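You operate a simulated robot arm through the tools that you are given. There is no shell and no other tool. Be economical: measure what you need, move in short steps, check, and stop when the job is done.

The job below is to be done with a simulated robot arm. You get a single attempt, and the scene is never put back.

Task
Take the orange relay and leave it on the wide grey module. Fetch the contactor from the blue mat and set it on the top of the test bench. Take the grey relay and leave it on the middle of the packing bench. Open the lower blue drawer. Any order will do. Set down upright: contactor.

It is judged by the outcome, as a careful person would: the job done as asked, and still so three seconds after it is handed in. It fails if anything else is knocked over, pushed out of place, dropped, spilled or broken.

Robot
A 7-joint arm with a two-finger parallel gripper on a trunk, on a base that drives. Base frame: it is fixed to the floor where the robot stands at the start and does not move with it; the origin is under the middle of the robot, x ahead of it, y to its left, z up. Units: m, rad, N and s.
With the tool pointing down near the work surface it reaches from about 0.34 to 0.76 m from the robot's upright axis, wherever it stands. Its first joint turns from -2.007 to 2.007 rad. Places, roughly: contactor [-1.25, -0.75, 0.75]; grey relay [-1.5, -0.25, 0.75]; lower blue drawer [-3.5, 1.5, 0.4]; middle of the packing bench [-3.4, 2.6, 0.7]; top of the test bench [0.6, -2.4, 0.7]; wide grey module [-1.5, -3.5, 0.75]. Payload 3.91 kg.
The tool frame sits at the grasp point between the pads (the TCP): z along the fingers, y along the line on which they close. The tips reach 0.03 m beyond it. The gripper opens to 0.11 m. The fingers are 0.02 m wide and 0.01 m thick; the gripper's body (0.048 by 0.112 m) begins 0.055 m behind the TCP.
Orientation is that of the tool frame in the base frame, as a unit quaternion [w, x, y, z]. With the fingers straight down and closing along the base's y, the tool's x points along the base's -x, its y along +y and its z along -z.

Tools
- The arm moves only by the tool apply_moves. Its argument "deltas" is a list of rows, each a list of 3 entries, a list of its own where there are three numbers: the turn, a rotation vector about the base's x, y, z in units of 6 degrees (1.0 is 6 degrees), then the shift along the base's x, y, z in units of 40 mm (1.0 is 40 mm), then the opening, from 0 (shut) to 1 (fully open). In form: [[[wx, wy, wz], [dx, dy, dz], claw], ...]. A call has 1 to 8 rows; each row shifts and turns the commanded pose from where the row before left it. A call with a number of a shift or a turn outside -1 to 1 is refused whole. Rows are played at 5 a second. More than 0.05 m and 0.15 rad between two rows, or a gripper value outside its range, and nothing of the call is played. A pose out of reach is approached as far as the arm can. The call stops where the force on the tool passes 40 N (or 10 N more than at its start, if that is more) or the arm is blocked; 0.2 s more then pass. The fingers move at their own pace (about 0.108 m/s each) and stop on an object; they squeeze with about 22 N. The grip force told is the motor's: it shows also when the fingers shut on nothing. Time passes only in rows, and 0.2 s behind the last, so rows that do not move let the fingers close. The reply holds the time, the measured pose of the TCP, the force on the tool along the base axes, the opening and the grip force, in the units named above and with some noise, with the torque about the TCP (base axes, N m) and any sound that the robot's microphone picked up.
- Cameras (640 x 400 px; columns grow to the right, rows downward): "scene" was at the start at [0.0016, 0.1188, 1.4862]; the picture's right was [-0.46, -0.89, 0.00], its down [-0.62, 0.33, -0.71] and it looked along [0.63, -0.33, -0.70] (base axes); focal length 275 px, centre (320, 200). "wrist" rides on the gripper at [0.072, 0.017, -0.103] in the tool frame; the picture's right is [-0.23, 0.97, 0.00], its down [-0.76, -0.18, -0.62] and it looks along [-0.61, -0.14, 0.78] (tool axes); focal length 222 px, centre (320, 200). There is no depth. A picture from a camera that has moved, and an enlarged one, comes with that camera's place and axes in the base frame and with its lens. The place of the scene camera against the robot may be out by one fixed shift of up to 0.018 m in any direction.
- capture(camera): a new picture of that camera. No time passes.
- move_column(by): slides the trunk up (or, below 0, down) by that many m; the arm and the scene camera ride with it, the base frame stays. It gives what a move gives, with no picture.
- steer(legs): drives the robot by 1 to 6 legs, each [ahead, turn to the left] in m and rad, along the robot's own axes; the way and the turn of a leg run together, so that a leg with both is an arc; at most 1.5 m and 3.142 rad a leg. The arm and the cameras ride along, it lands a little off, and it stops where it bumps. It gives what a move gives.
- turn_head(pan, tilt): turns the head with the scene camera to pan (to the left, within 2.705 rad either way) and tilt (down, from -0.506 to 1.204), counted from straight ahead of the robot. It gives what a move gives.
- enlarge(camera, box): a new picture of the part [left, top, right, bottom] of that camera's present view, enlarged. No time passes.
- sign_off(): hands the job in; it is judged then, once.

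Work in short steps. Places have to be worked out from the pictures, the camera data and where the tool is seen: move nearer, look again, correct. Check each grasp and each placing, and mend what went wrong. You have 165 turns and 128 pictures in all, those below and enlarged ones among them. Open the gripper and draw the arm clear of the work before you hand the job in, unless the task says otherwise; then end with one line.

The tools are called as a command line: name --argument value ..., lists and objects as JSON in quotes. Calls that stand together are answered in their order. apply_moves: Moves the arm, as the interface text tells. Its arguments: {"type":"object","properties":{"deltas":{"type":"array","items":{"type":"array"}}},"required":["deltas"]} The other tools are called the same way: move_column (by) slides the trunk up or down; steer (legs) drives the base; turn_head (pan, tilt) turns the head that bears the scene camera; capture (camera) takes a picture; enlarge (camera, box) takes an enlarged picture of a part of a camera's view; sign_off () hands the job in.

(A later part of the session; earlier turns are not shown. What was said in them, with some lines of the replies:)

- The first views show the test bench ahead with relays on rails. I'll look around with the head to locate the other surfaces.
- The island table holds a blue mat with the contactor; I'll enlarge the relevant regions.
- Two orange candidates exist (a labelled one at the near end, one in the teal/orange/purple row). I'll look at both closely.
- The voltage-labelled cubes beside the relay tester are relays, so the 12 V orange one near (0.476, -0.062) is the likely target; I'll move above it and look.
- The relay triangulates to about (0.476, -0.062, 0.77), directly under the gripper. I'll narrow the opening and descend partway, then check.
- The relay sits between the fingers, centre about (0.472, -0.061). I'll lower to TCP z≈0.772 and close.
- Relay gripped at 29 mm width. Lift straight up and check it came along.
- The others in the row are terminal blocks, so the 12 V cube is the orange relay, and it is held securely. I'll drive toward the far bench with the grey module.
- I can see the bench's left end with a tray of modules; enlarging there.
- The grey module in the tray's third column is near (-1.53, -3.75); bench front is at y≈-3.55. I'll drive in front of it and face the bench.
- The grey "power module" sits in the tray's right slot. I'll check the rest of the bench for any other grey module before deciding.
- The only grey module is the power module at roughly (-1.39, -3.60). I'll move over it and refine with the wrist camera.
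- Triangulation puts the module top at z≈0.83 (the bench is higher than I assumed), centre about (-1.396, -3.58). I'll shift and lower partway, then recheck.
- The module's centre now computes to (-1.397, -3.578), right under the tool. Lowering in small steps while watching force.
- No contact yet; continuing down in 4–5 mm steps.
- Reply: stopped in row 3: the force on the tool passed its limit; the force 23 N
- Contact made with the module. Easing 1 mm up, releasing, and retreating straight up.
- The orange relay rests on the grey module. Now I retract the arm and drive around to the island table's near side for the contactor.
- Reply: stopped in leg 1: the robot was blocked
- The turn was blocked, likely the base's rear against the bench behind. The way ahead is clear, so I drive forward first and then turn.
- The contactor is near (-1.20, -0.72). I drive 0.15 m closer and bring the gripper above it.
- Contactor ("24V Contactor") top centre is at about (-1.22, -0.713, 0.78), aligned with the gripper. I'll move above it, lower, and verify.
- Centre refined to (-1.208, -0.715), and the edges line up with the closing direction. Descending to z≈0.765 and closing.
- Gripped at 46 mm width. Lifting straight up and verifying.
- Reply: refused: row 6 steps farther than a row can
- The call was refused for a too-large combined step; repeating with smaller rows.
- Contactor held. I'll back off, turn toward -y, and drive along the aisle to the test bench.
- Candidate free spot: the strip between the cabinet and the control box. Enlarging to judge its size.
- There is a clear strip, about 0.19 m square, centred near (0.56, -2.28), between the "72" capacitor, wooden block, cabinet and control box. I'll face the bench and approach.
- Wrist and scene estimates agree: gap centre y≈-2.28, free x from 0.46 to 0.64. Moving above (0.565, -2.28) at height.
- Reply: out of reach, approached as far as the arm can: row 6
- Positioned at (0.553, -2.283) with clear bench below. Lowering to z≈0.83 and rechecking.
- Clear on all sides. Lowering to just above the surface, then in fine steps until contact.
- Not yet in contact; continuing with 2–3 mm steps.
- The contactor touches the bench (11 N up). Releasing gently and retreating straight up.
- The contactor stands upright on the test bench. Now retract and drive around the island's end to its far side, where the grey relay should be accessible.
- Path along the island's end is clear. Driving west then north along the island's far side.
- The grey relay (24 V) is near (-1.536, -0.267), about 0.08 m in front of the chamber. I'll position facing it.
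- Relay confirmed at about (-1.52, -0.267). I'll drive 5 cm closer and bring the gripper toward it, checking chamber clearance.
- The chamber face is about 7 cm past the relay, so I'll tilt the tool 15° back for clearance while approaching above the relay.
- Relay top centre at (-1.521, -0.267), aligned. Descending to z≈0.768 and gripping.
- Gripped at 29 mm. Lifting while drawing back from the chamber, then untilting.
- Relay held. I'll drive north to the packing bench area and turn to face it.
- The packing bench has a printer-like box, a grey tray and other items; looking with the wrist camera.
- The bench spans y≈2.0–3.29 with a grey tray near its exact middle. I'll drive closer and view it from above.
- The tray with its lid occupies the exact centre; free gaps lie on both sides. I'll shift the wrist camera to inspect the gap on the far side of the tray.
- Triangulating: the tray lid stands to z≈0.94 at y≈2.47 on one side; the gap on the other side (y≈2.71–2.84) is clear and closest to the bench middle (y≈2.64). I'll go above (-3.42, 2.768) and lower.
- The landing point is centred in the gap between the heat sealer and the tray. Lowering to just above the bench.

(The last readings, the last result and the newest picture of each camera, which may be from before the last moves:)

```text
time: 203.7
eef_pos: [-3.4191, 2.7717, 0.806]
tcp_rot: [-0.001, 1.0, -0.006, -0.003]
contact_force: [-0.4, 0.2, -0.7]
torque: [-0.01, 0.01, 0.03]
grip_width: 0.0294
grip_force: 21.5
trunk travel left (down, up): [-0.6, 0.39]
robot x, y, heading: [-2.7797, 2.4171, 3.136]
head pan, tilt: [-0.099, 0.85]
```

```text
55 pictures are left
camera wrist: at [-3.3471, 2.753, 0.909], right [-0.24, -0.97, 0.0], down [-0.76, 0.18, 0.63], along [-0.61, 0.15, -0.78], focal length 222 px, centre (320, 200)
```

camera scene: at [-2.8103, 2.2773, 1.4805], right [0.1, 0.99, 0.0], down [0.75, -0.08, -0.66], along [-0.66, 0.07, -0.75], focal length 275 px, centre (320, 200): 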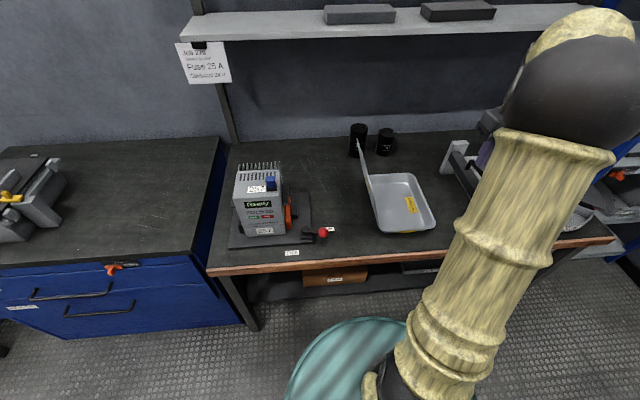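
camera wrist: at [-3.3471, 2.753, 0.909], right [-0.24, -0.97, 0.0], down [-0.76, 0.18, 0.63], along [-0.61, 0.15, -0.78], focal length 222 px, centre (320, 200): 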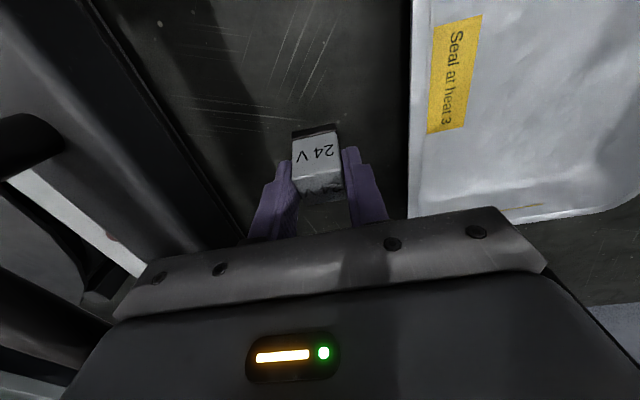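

Clear; final descent in small steps.

apply_moves --deltas '[[[0, 0, 0], [0, 0, -0.6], 0], [[0, 0, 0], [0, 0, -0.2], 0], [[0, 0, 0], [0, 0, -0.08], 0], [[0, 0, 0], [0, 0, -0.06], 0], [[0, 0, 0], [0, 0, -0.06], 0], [[0, 0, 0], [0, 0, 0], 0]]'

```text
time: 205.1
eef_pos: [-3.4205, 2.7707, 0.7687]
tcp_rot: [-0.001, 1.0, -0.005, -0.005]
contact_force: [1.3, -0.3, 9.9]
torque: [0.01, 0.03, 0.04]
grip_width: 0.0294
grip_force: 22.3
trunk travel left (down, up): [-0.6, 0.39]
robot x, y, heading: [-2.7825, 2.4195, 3.138]
head pan, tilt: [-0.099, 0.85]
```

I realize the relay was gripped with the tool tilted 15°, so it's now tilted in hand. Lifting slightly, restoring the same tilt, then touching down flat.

apply_moves --deltas '[[[0, 0, 0], [0, 0, 0.5], 0], [[0, 1, 0], [0, 0, 0], 0], [[0, 1, 0], [0, 0, 0], 0], [[0, 0.5, 0], [0, 0, 0], 0], [[0, 0, 0], [0, 0, 0], 0]]'

capture --camera "wrist"

```text
time: 206.3
eef_pos: [-3.4203, 2.7702, 0.7869]
tcp_rot: [0.0, 0.991, -0.004, -0.134]
contact_force: [-0.1, -0.2, -0.8]
torque: [0.01, 0.0, 0.01]
grip_width: 0.0294
grip_force: 21.7
trunk travel left (down, up): [-0.6, 0.39]
robot x, y, heading: [-2.7813, 2.4213, 3.142]
head pan, tilt: [-0.099, 0.85]
```

```text
54 pictures are left
camera wrist: at [-3.3229, 2.7524, 0.8674], right [-0.23, -0.97, 0.06], down [-0.57, 0.19, 0.8], along [-0.79, 0.15, -0.59], focal length 222 px, centre (320, 200)
```

wrist: 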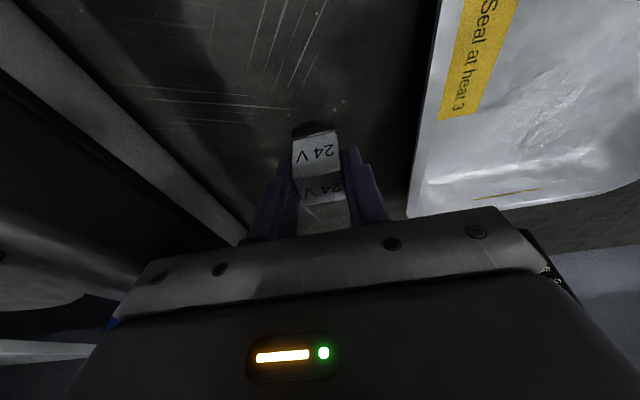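

Now lowering with the matched tilt until contact.

apply_moves --deltas '[[[0, 0, 0], [0, 0, -0.3], 0], [[0, 0, 0], [0, 0, -0.08], 0], [[0, 0, 0], [0, 0, -0.06], 0], [[0, 0, 0], [0, 0, -0.06], 0], [[0, 0, 0], [0, 0, 0], 0]]'

enlarge --camera "wrist" --box '[240, 100, 400, 200]'

```text
time: 207.5
eef_pos: [-3.4201, 2.7706, 0.768]
tcp_rot: [0.0, 0.991, -0.005, -0.133]
contact_force: [-0.8, -0.4, -0.4]
torque: [0.04, -0.02, 0.0]
grip_width: 0.0293
grip_force: 22.1
trunk travel left (down, up): [-0.6, 0.39]
robot x, y, heading: [-2.7829, 2.4227, 3.142]
head pan, tilt: [-0.099, 0.85]
```

```text
4.00 times, centred on (320, 150) of wrist
camera zoom: at [-3.3225, 2.7518, 0.8476], right [-0.23, -0.97, 0.06], down [-0.57, 0.18, 0.8], along [-0.79, 0.15, -0.59], focal length 888 px, centre (320, 400)
```

zoom: 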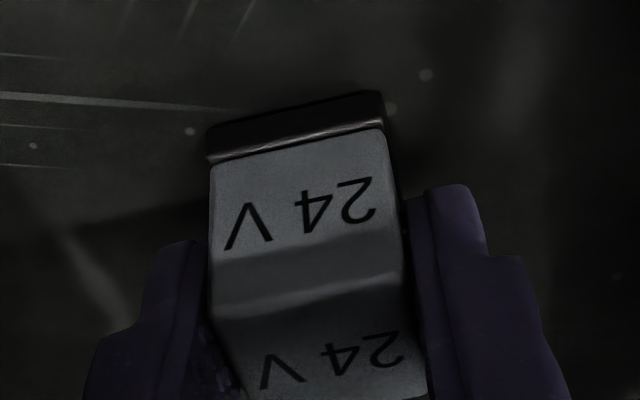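

apply_moves --deltas '[[[0, 0, 0], [0, 0, -0.05], 0], [[0, 0, 0], [0, 0, -0.05], 0], [[0, 0, 0], [0, 0, -0.05], 0], [[0, 0, 0], [0, 0, 0], 0]]'

```text
time: 208.5
eef_pos: [-3.4204, 2.7694, 0.7637]
tcp_rot: [-0.001, 0.991, -0.004, -0.137]
contact_force: [0.7, -4.3, 17.0]
torque: [-0.07, 0.09, 0.02]
grip_width: 0.0297
grip_force: 22.3
trunk travel left (down, up): [-0.6, 0.39]
robot x, y, heading: [-2.7814, 2.4186, 3.135]
head pan, tilt: [-0.099, 0.85]
```

Flat contact. Releasing and retreating upward.

apply_moves --deltas '[[[0, 0, 0], [0, 0, 0.02], 0.4], [[0, 0, 0], [0, 0, 0], 0.5], [[0, 0, 0], [0, 0, 0], 0.5], [[0, 0, 0], [0.1, 0, 0.5], 0.5], [[0, 0, 0], [0.2, 0, 1], 0.5], [[0, 0, 0], [0.2, 0, 1], 0.5], [[0, -1, 0], [0.2, 0, 1], 0.5], [[0, -1, 0], [0.2, 0, 1], 0.5]]'

capture --camera "wrist"

```text
time: 210.3
eef_pos: [-3.3833, 2.771, 0.9429]
tcp_rot: [0.0, 1.0, -0.005, -0.028]
contact_force: [0.3, 0.0, 0.0]
torque: [0.01, 0.0, 0.02]
grip_width: 0.0549
grip_force: 0.0
trunk travel left (down, up): [-0.6, 0.39]
robot x, y, heading: [-2.7829, 2.4175, 3.135]
head pan, tilt: [-0.099, 0.85]
```

```text
52 pictures are left
camera wrist: at [-3.3051, 2.7529, 1.0421], right [-0.24, -0.97, 0.01], down [-0.72, 0.19, 0.66], along [-0.65, 0.15, -0.75], focal length 222 px, centre (320, 200)
```

wrist: 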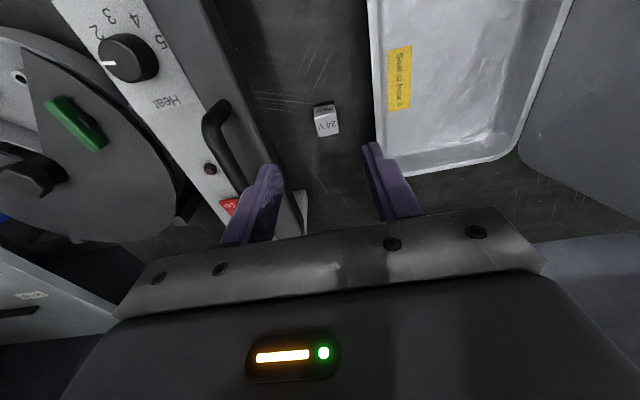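

The grey relay stands flat on the bench. Now retracting and driving to the blue drawer cabinet.

apply_moves --deltas '[[[0, -0.5, 0], [0.3, 0, 1], 0.5], [[0, 0, 0], [0.8, -0.5, 0.6], 0.5], [[0, 0, 0], [0.9, -0.7, 0], 0.5], [[0, 0, 0], [0.9, -0.7, 0], 0.5], [[0, 0, 0], [0.5, -1, 0], 0.5], [[0, 0, 0], [0, -1, 0], 0.5]]'

steer --legs '[[-0.6, 0], [0, 1.571], [0.9, 0], [0, -1.571]]'

turn_head --pan 0.35 --tilt 0.75

capture --camera "scene"

```text
time: 211.7
eef_pos: [-3.2447, 2.6129, 1.0068]
tcp_rot: [-0.001, 1.0, -0.005, -0.003]
contact_force: [-0.2, 0.3, 0.2]
torque: [0.03, 0.0, -0.01]
grip_width: 0.0552
grip_force: 0.0
trunk travel left (down, up): [-0.6, 0.39]
robot x, y, heading: [-2.7801, 2.422, 3.139]
head pan, tilt: [-0.099, 0.85]
```

```text
time: 227.3
eef_pos: [-2.6128, 1.6712, 1.0077]
tcp_rot: [0.0, 1.0, 0.014, -0.002]
contact_force: [0.4, -0.1, 0.3]
torque: [-0.01, 0.05, 0.01]
grip_width: 0.0549
grip_force: 0.1
trunk travel left (down, up): [-0.6, 0.39]
robot x, y, heading: [-2.1422, 1.4931, -3.108]
head pan, tilt: [-0.099, 0.85]
```

```text
time: 228.2
eef_pos: [-2.6125, 1.6702, 1.0074]
tcp_rot: [0.001, 1.0, 0.014, -0.002]
contact_force: [-0.2, -0.1, 0.7]
torque: [-0.01, 0.0, -0.01]
grip_width: 0.0551
grip_force: 0.1
trunk travel left (down, up): [-0.6, 0.39]
robot x, y, heading: [-2.1425, 1.4924, -3.104]
head pan, tilt: [0.351, 0.75]
```

```text
51 pictures are left
camera scene: at [-2.1646, 1.3146, 1.4885], right [-0.37, 0.93, 0.0], down [0.63, 0.26, -0.73], along [-0.68, -0.27, -0.68], focal length 275 px, centre (320, 200)
```

scene: 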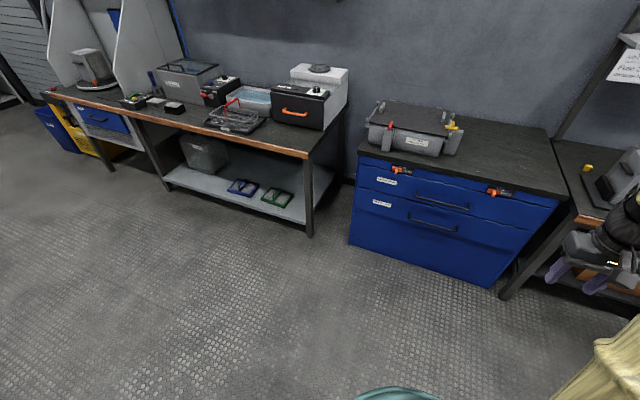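

enlarge --camera "scene" --box '[340, 150, 572, 295]'

```text
2.76 times, centred on (456, 222) of scene
camera zoom: at [-2.1646, 1.3146, 1.4885], right [-0.37, 0.93, 0.0], down [0.63, 0.26, -0.73], along [-0.68, -0.27, -0.68], focal length 758 px, centre (-55, 138)
```

zoom: 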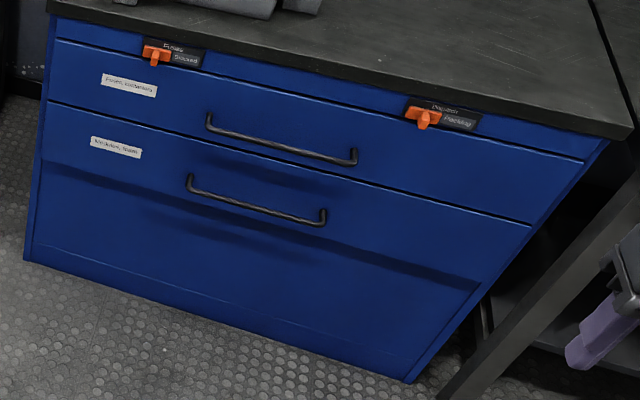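

There are two orange latches with labels above the drawers; I need to read them.

enlarge --camera "scene" --box '[360, 158, 440, 208]'

enlarge --camera "scene" --box '[470, 175, 534, 215]'

```text
8.00 times, centred on (400, 183) of scene
camera zoom: at [-2.1646, 1.3146, 1.4885], right [-0.37, 0.93, 0.0], down [0.63, 0.26, -0.73], along [-0.68, -0.27, -0.68], focal length 2198 px, centre (-320, 336)
```

zoom: 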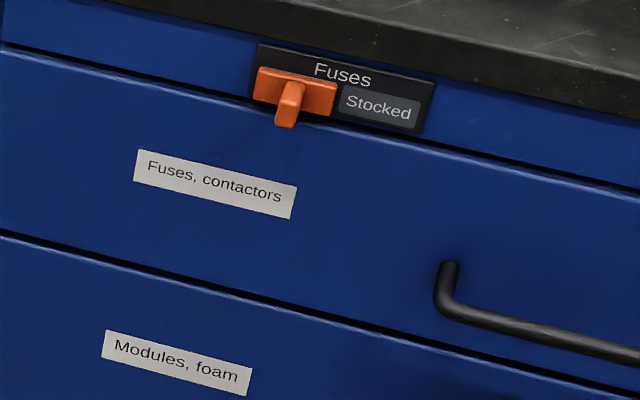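

```text
10.00 times, centred on (502, 195) of scene
camera zoom: at [-2.1646, 1.3146, 1.4885], right [-0.37, 0.93, 0.0], down [0.63, 0.26, -0.73], along [-0.68, -0.27, -0.68], focal length 2747 px, centre (-1500, 250)
```

zoom: 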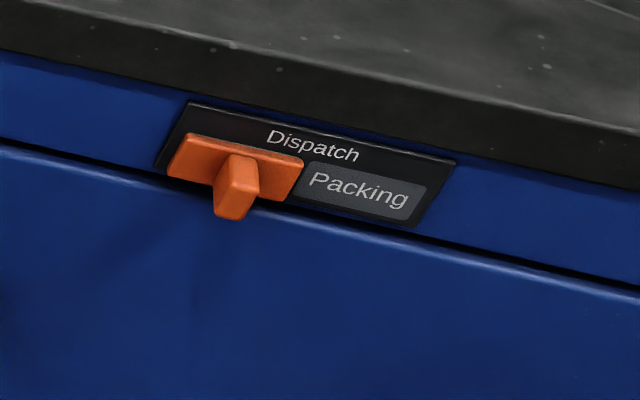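

Latches are just status sliders; leave them. The lower drawer's handle is at about y 1.38–1.62, z≈0.43, x≈-3.28. I'll lower the trunk and reorient the gripper horizontally with fingers closing vertically.

move_column --by -0.4

apply_moves --deltas '[[[0, 0, 1], [0, -0.5, 0], 0.5], [[0, 0, 1], [0, -0.5, 0], 0.5], [[0, 0, 1], [0, -0.5, 0], 0.5], [[0, 0, 1], [0, -0.5, 0], 0.5], [[0, 0, 1], [0, -0.5, 0], 0.5], [[0, 0, 1], [0, -0.5, 0], 0.5], [[0, 0, 1], [0, -0.5, 0], 0.5], [[0, 0, 1], [0, -0.5, 0], 0.5]]'

apply_moves --deltas '[[[0, 0, 1], [0, 0, 0.5], 0.5], [[0, 0, 1], [0, 0, 0.5], 0.5], [[0, 0, 1], [0, 0, 0.5], 0.5], [[0, 0, 1], [0, 0, 0], 0.5], [[0, 0, 1], [0, 0, 0], 0.5], [[0, 0, 1], [0, 0, 0], 0.5], [[0, 0, 1], [0, 0, 0], 0.5]]'

```text
time: 232.0
eef_pos: [-2.6132, 1.6709, 0.6072]
tcp_rot: [-0.001, 1.0, 0.014, -0.003]
contact_force: [-0.1, 0.0, -0.3]
torque: [0.02, 0.0, 0.01]
grip_width: 0.0552
grip_force: 0.0
trunk travel left (down, up): [-0.2, 0.79]
robot x, y, heading: [-2.144, 1.4944, -3.105]
head pan, tilt: [0.351, 0.75]
```

```text
time: 233.8
eef_pos: [-2.6136, 1.5105, 0.6071]
tcp_rot: [0.0, 0.907, 0.42, -0.002]
contact_force: [0.0, -0.3, -0.2]
torque: [-0.02, 0.01, 0.0]
grip_width: 0.0553
grip_force: 0.1
trunk travel left (down, up): [-0.2, 0.79]
robot x, y, heading: [-2.1397, 1.4931, -3.104]
head pan, tilt: [0.351, 0.75]
```

```text
time: 235.4
eef_pos: [-2.6137, 1.5107, 0.6664]
tcp_rot: [0.002, 0.697, 0.717, -0.002]
contact_force: [0.1, 0.2, 0.1]
torque: [-0.01, 0.0, 0.0]
grip_width: 0.0551
grip_force: 0.0
trunk travel left (down, up): [-0.2, 0.79]
robot x, y, heading: [-2.1365, 1.4923, -3.106]
head pan, tilt: [0.351, 0.75]
```

Yaw done. Now pitching the fingers toward the cabinet.

apply_moves --deltas '[[[0, 1, 0], [-0.4, 0, 0], 0.5], [[0, 1, 0], [-0.4, 0, 0], 0.5], [[0, 1, 0], [-0.4, 0, 0], 0.5], [[0, 1, 0], [-0.4, 0, 0], 0.5], [[0, 1, 0], [-0.4, 0, 0], 0.5], [[0, 1, 0], [-0.4, 0, 0], 0.5], [[0, 1, 0], [-0.4, 0, 0], 0.5], [[0, 1, 0], [-0.4, 0, 0], 0.5]]'

apply_moves --deltas '[[[0, 1, 0], [-0.3, 0, -0.3], 0.5], [[0, 1, 0], [-0.3, 0, -0.3], 0.5], [[0, 1, 0], [-0.3, 0, -0.3], 0.5], [[0, 1, 0], [0, 0, -0.3], 0.5], [[0, 1, 0], [0, 0, -0.3], 0.5], [[0, 1, 0], [0, 0, -0.3], 0.5], [[0, 1, 0], [0, 0, -0.3], 0.5]]'

capture --camera "wrist"

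turn_head --pan 0.1 --tilt 0.6

capture --camera "scene"

```text
time: 237.2
eef_pos: [-2.7388, 1.5101, 0.6655]
tcp_rot: [-0.289, 0.636, 0.655, -0.286]
contact_force: [-0.8, -0.3, 0.2]
torque: [0.0, 0.02, -0.02]
grip_width: 0.055
grip_force: 0.1
trunk travel left (down, up): [-0.2, 0.79]
robot x, y, heading: [-2.1436, 1.4937, -3.11]
head pan, tilt: [0.351, 0.75]
```

```text
time: 238.8
eef_pos: [-2.7752, 1.5097, 0.5823]
tcp_rot: [-0.506, 0.492, 0.507, -0.495]
contact_force: [0.4, -0.1, 0.2]
torque: [-0.03, -0.01, 0.03]
grip_width: 0.055
grip_force: 0.2
trunk travel left (down, up): [-0.2, 0.79]
robot x, y, heading: [-2.1444, 1.4928, -3.109]
head pan, tilt: [0.351, 0.75]
```

```text
47 pictures are left
camera wrist: at [-2.6722, 1.5827, 0.5672], right [0.0, -0.2, -0.98], down [0.63, -0.76, 0.16], along [-0.78, -0.61, 0.13], focal length 222 px, centre (320, 200)
```

wrist: 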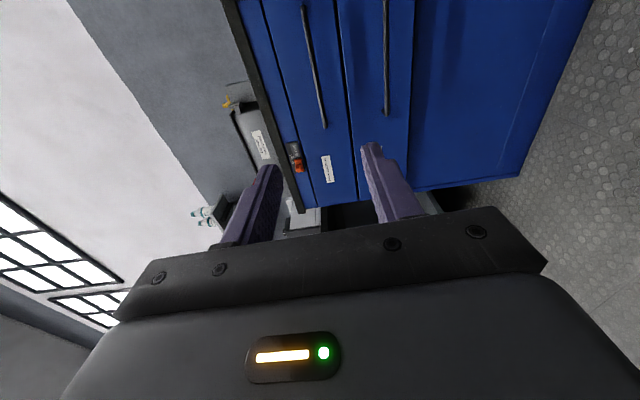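

```text
time: 239.6
eef_pos: [-2.7756, 1.5095, 0.5829]
tcp_rot: [-0.506, 0.492, 0.508, -0.494]
contact_force: [-0.6, 0.8, -0.5]
torque: [0.02, 0.03, -0.03]
grip_width: 0.0547
grip_force: 0.2
trunk travel left (down, up): [-0.2, 0.79]
robot x, y, heading: [-2.1393, 1.4957, -3.104]
head pan, tilt: [0.099, 0.6]
```

```text
46 pictures are left
camera scene: at [-2.1753, 1.3338, 1.1014], right [-0.13, 0.99, 0.0], down [0.56, 0.08, -0.82], along [-0.82, -0.11, -0.57], focal length 275 px, centre (320, 200)
```

scene: 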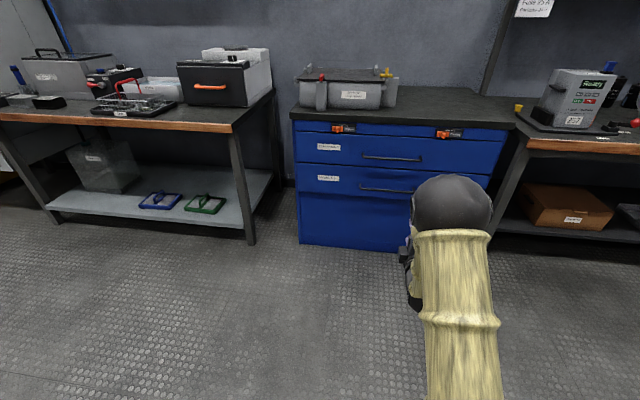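

Handle height confirmed at z≈0.428 from both cameras. Lowering the tool to that height and opening wider.

apply_moves --deltas '[[[0, 0, 0], [0, 0, -0.8], 0.7], [[0, 0, 0], [0, 0, -0.8], 0.7], [[0, 0, 0], [0, 0, -0.8], 0.7], [[0, 0, 0], [0, 0, -0.8], 0.7], [[0, 0, 0], [0, 0, -0.67], 0.7]]'

steer --legs '[[0.3, 0]]'

capture --camera "wrist"

```text
time: 240.8
eef_pos: [-2.7743, 1.5093, 0.4281]
tcp_rot: [-0.505, 0.492, 0.508, -0.494]
contact_force: [0.0, -0.1, -0.4]
torque: [0.01, 0.03, -0.02]
grip_width: 0.0769
grip_force: 0.1
trunk travel left (down, up): [-0.2, 0.79]
robot x, y, heading: [-2.1433, 1.4929, -3.108]
head pan, tilt: [0.099, 0.6]
```

```text
time: 242.8
eef_pos: [-3.0753, 1.496, 0.4284]
tcp_rot: [-0.505, 0.49, 0.51, -0.495]
contact_force: [-0.1, -0.3, 0.2]
torque: [0.0, 0.0, -0.01]
grip_width: 0.0768
grip_force: 0.0
trunk travel left (down, up): [-0.2, 0.79]
robot x, y, heading: [-2.4426, 1.481, -3.102]
head pan, tilt: [0.099, 0.6]
```

```text
45 pictures are left
camera wrist: at [-2.9742, 1.5686, 0.413], right [0.0, -0.2, -0.98], down [0.63, -0.76, 0.16], along [-0.78, -0.62, 0.12], focal length 222 px, centre (320, 200)
```

wrist: 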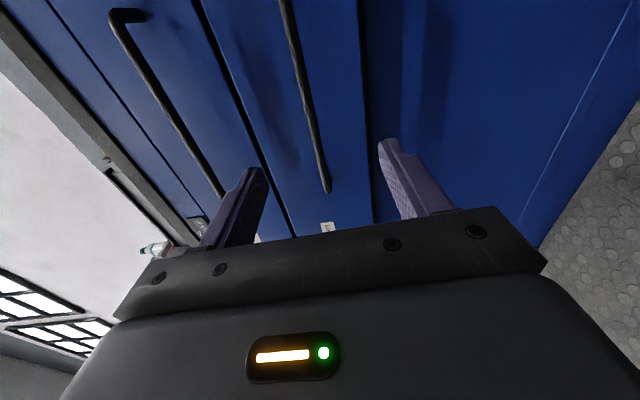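

The bar reads about 17 mm above the tool axis; raising to z≈0.445, then driving a bit closer and checking.

apply_moves --deltas '[[[0, 0, 0], [0, 0, 0.42], 0.75]]'

steer --legs '[[0.12, 0]]'

capture --camera "wrist"

```text
time: 243.2
eef_pos: [-3.0773, 1.4959, 0.4452]
tcp_rot: [-0.503, 0.49, 0.51, -0.496]
contact_force: [0.6, 0.0, 0.1]
torque: [-0.02, 0.02, 0.01]
grip_width: 0.0824
grip_force: 0.1
trunk travel left (down, up): [-0.2, 0.79]
robot x, y, heading: [-2.4465, 1.4817, -3.102]
head pan, tilt: [0.099, 0.6]
```

```text
time: 244.5
eef_pos: [-3.1998, 1.4915, 0.4439]
tcp_rot: [-0.504, 0.49, 0.51, -0.496]
contact_force: [0.3, 0.1, 0.4]
torque: [0.01, -0.02, 0.01]
grip_width: 0.0827
grip_force: 0.0
trunk travel left (down, up): [-0.2, 0.79]
robot x, y, heading: [-2.5652, 1.4783, -3.105]
head pan, tilt: [0.099, 0.6]
```

```text
44 pictures are left
camera wrist: at [-3.0963, 1.5649, 0.4299], right [0.0, -0.2, -0.98], down [0.63, -0.76, 0.16], along [-0.78, -0.62, 0.12], focal length 222 px, centre (320, 200)
```

wrist: 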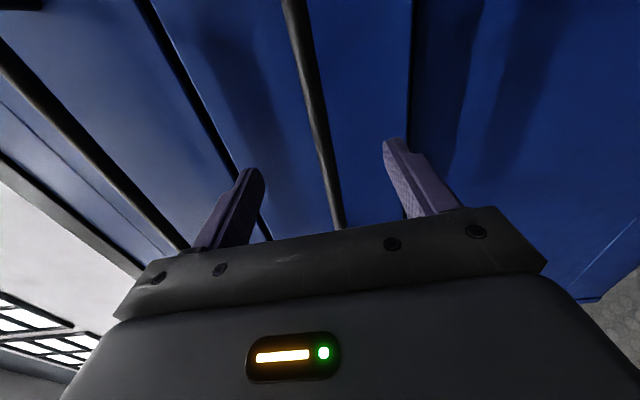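

The bar is centred between the fingers. Advancing in small steps to put it between the pads.

apply_moves --deltas '[[[0, 0, 0], [-0.5, 0, 0], 0.75], [[0, 0, 0], [-0.5, 0, 0], 0.75], [[0, 0, 0], [-0.4, 0, 0], 0.75], [[0, 0, 0], [0, 0, 0], 0.75]]'

capture --camera "wrist"

```text
time: 245.3
eef_pos: [-3.2469, 1.4913, 0.4437]
tcp_rot: [-0.503, 0.492, 0.51, -0.495]
contact_force: [14.8, -2.1, 1.8]
torque: [0.02, 0.72, -0.06]
grip_width: 0.0837
grip_force: 0.3
trunk travel left (down, up): [-0.2, 0.79]
robot x, y, heading: [-2.5672, 1.4785, -3.107]
head pan, tilt: [0.099, 0.6]
stopped in row 3: the force on the tool passed its limit (the readings are from after the stop); the commanded pose is now the measured one
```

```text
43 pictures are left
camera wrist: at [-3.1426, 1.5647, 0.428], right [0.0, -0.2, -0.98], down [0.63, -0.76, 0.16], along [-0.78, -0.62, 0.12], focal length 222 px, centre (320, 200)
```

wrist: 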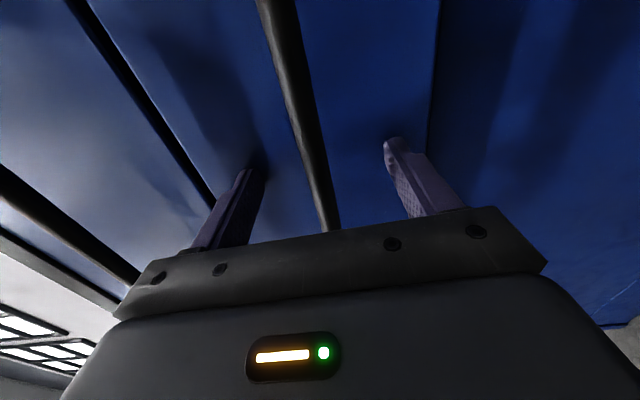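

The fingertips touched the drawer face; the bar lies between the pads. Backing 4 mm and closing on the bar.

apply_moves --deltas '[[[0, 0, 0], [0.1, 0, 0], 0.75], [[0, 0, 0], [0, 0, 0], 0], [[0, 0, 0], [0, 0, 0], 0], [[0, 0, 0], [0, 0, 0], 0], [[0, 0, 0], [0, 0, 0], 0]]'

capture --camera "wrist"

```text
time: 246.5
eef_pos: [-3.2417, 1.4914, 0.4405]
tcp_rot: [-0.503, 0.493, 0.51, -0.494]
contact_force: [2.3, 1.3, -13.6]
torque: [-0.96, 0.09, -0.15]
grip_width: 0.0117
grip_force: 44.5
trunk travel left (down, up): [-0.2, 0.79]
robot x, y, heading: [-2.5645, 1.4802, -3.104]
head pan, tilt: [0.099, 0.6]
```

```text
42 pictures are left
camera wrist: at [-3.1396, 1.5649, 0.4261], right [0.01, -0.2, -0.98], down [0.63, -0.76, 0.16], along [-0.78, -0.62, 0.12], focal length 222 px, centre (320, 200)
```

wrist: 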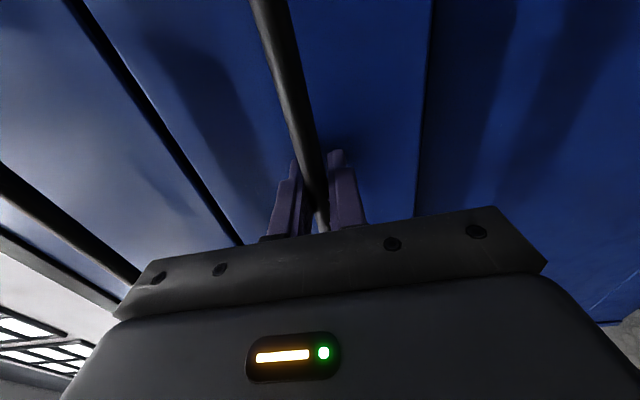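

The bar is gripped (12 mm). Pulling gently with the arm first to see the drawer move.

apply_moves --deltas '[[[0, 0, 0], [0.3, 0, -0.08], 0], [[0, 0, 0], [0.5, 0, 0], 0], [[0, 0, 0], [0.5, 0, 0], 0], [[0, 0, 0], [0.5, 0, 0], 0], [[0, 0, 0], [0.5, 0, 0], 0]]'

capture --camera "scene"

```text
time: 247.7
eef_pos: [-3.1507, 1.4901, 0.4404]
tcp_rot: [-0.505, 0.491, 0.51, -0.494]
contact_force: [-1.1, -4.3, 0.2]
torque: [-0.91, 0.03, 0.84]
grip_width: 0.012
grip_force: 44.7
trunk travel left (down, up): [-0.2, 0.79]
robot x, y, heading: [-2.5652, 1.4786, -3.103]
head pan, tilt: [0.099, 0.6]
```

```text
41 pictures are left
camera scene: at [-2.5984, 1.318, 1.1015], right [-0.14, 0.99, 0.0], down [0.56, 0.08, -0.82], along [-0.82, -0.11, -0.57], focal length 275 px, centre (320, 200)
```

scene: 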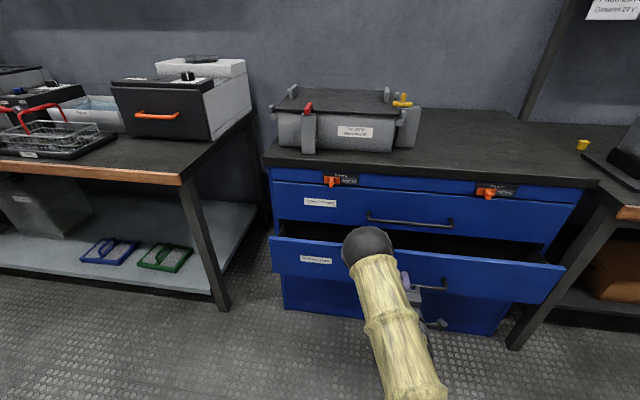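

The drawer slides freely (~9 cm open). Driving back to open it further.

steer --legs '[[-0.22, 0]]'

capture --camera "scene"

```text
time: 249.4
eef_pos: [-2.9275, 1.4978, 0.44]
tcp_rot: [-0.502, 0.49, 0.511, -0.497]
contact_force: [-1.3, -35.5, 8.3]
torque: [-0.9, -0.02, -0.01]
grip_width: 0.0121
grip_force: 44.9
trunk travel left (down, up): [-0.2, 0.79]
robot x, y, heading: [-2.3398, 1.4839, -3.105]
head pan, tilt: [0.099, 0.6]
```

```text
40 pictures are left
camera scene: at [-2.3745, 1.325, 1.1012], right [-0.14, 0.99, 0.0], down [0.56, 0.08, -0.83], along [-0.82, -0.11, -0.56], focal length 275 px, centre (320, 200)
```

scene: 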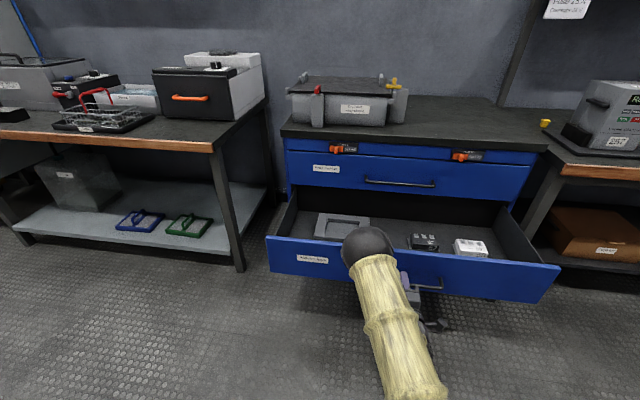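

The drawer is about 31 cm open. I'll relieve the sideways load and pull a little more with the arm (force-guarded) to find its stop.

apply_moves --deltas '[[[0, 0, 0], [0, -0.2, 0], 0], [[0, 0, 0], [0.4, 0, 0], 0], [[0, 0, 0], [0.4, 0, 0], 0], [[0, 0, 0], [0.4, 0, 0], 0], [[0, 0, 0], [0.4, 0, 0], 0], [[0, 0, 0], [0.4, 0, 0], 0]]'

```text
time: 250.8
eef_pos: [-2.8472, 1.4914, 0.4405]
tcp_rot: [-0.502, 0.492, 0.509, -0.496]
contact_force: [2.5, 32.4, 8.8]
torque: [-0.91, -0.11, -0.18]
grip_width: 0.0117
grip_force: 44.8
trunk travel left (down, up): [-0.2, 0.79]
robot x, y, heading: [-2.3418, 1.4848, -3.103]
head pan, tilt: [0.099, 0.6]
```

About 39 cm open, plenty. Releasing the bar and withdrawing straight back.

apply_moves --deltas '[[[0, 0, 0], [0, 0.1, 0], 0], [[0, 0, 0], [0, 0, 0], 0.5], [[0, 0, 0], [0, 0, 0], 0.6], [[0, 0, 0], [0, 0, 0], 0.6], [[0, 0, 0], [0.5, 0, 0], 0.6], [[0, 0, 0], [0.8, 0, 0], 0.6]]'

steer --legs '[[-0.4, 0]]'

capture --camera "scene"

```text
time: 252.2
eef_pos: [-2.8139, 1.4945, 0.423]
tcp_rot: [-0.502, 0.491, 0.51, -0.497]
contact_force: [0.4, 0.7, -0.1]
torque: [-0.01, 0.01, -0.01]
grip_width: 0.0661
grip_force: 0.1
out of reach, approached as far as the arm can: row 6
trunk travel left (down, up): [-0.2, 0.79]
robot x, y, heading: [-2.3431, 1.4828, -3.102]
head pan, tilt: [0.099, 0.6]
```

```text
time: 254.2
eef_pos: [-2.5073, 1.5057, 0.4228]
tcp_rot: [-0.501, 0.49, 0.512, -0.497]
contact_force: [-0.3, 0.4, -0.2]
torque: [-0.01, 0.02, 0.07]
grip_width: 0.0656
grip_force: 0.1
trunk travel left (down, up): [-0.2, 0.79]
robot x, y, heading: [-2.036, 1.4962, -3.104]
head pan, tilt: [0.099, 0.6]
stopped in leg 1: the robot was blocked; the commanded pose is now the measured one
```

```text
39 pictures are left
camera scene: at [-2.0687, 1.3377, 1.1014], right [-0.14, 0.99, 0.0], down [0.56, 0.08, -0.82], along [-0.82, -0.11, -0.57], focal length 275 px, centre (320, 200)
```

scene: 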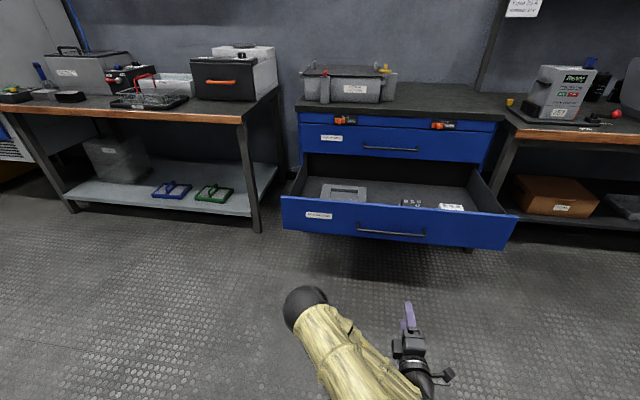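

The drawer is wide open. The base stopped against something behind (the small table); I'll ease forward and check that nothing there was disturbed.

steer --legs '[[0.08, 0]]'

turn_head --pan -2.6 --tilt 0.6

capture --camera "scene"

```text
time: 255.3
eef_pos: [-2.5863, 1.5018, 0.4225]
tcp_rot: [-0.502, 0.49, 0.511, -0.497]
contact_force: [0.7, -0.4, 0.0]
torque: [0.0, 0.01, -0.03]
grip_width: 0.0661
grip_force: 0.1
trunk travel left (down, up): [-0.2, 0.79]
robot x, y, heading: [-2.1151, 1.4945, -3.105]
head pan, tilt: [0.099, 0.6]
```

```text
time: 257.7
eef_pos: [-2.5868, 1.5031, 0.4221]
tcp_rot: [-0.502, 0.49, 0.511, -0.497]
contact_force: [-0.2, 0.7, 0.2]
torque: [0.03, 0.01, 0.0]
grip_width: 0.066
grip_force: 0.1
trunk travel left (down, up): [-0.2, 0.79]
robot x, y, heading: [-2.1172, 1.4935, -3.102]
head pan, tilt: [-2.601, 0.6]
```

```text
38 pictures are left
camera scene: at [-1.9877, 1.3953, 1.1014], right [0.55, -0.84, 0.0], down [-0.47, -0.31, -0.83], along [0.69, 0.45, -0.56], focal length 275 px, centre (320, 200)
```

scene: 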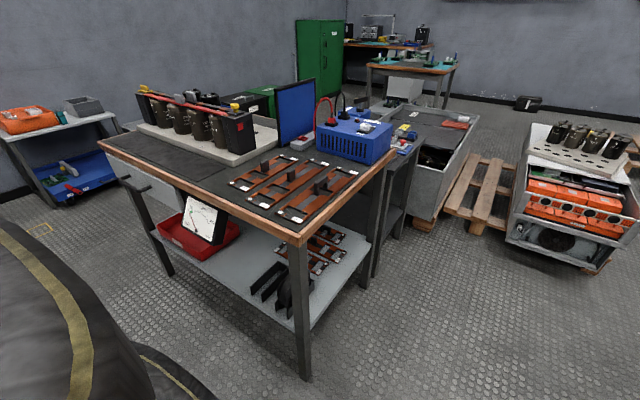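

The table and its items look undisturbed, all four placements were checked, the gripper is open and the arm clear. Handing in.

sign_off

```text
The job is handed in.
```

I did all four jobs and handed them in. The orange relay is on the grey module, and the contactor stands upright on the test bench. The grey relay is on the packing bench, just beside the centred tray and about 13 cm from exact middle. The lower blue drawer is open about 39 cm; when I backed away the base bumped a small table, but the items on it looked undisturbed.
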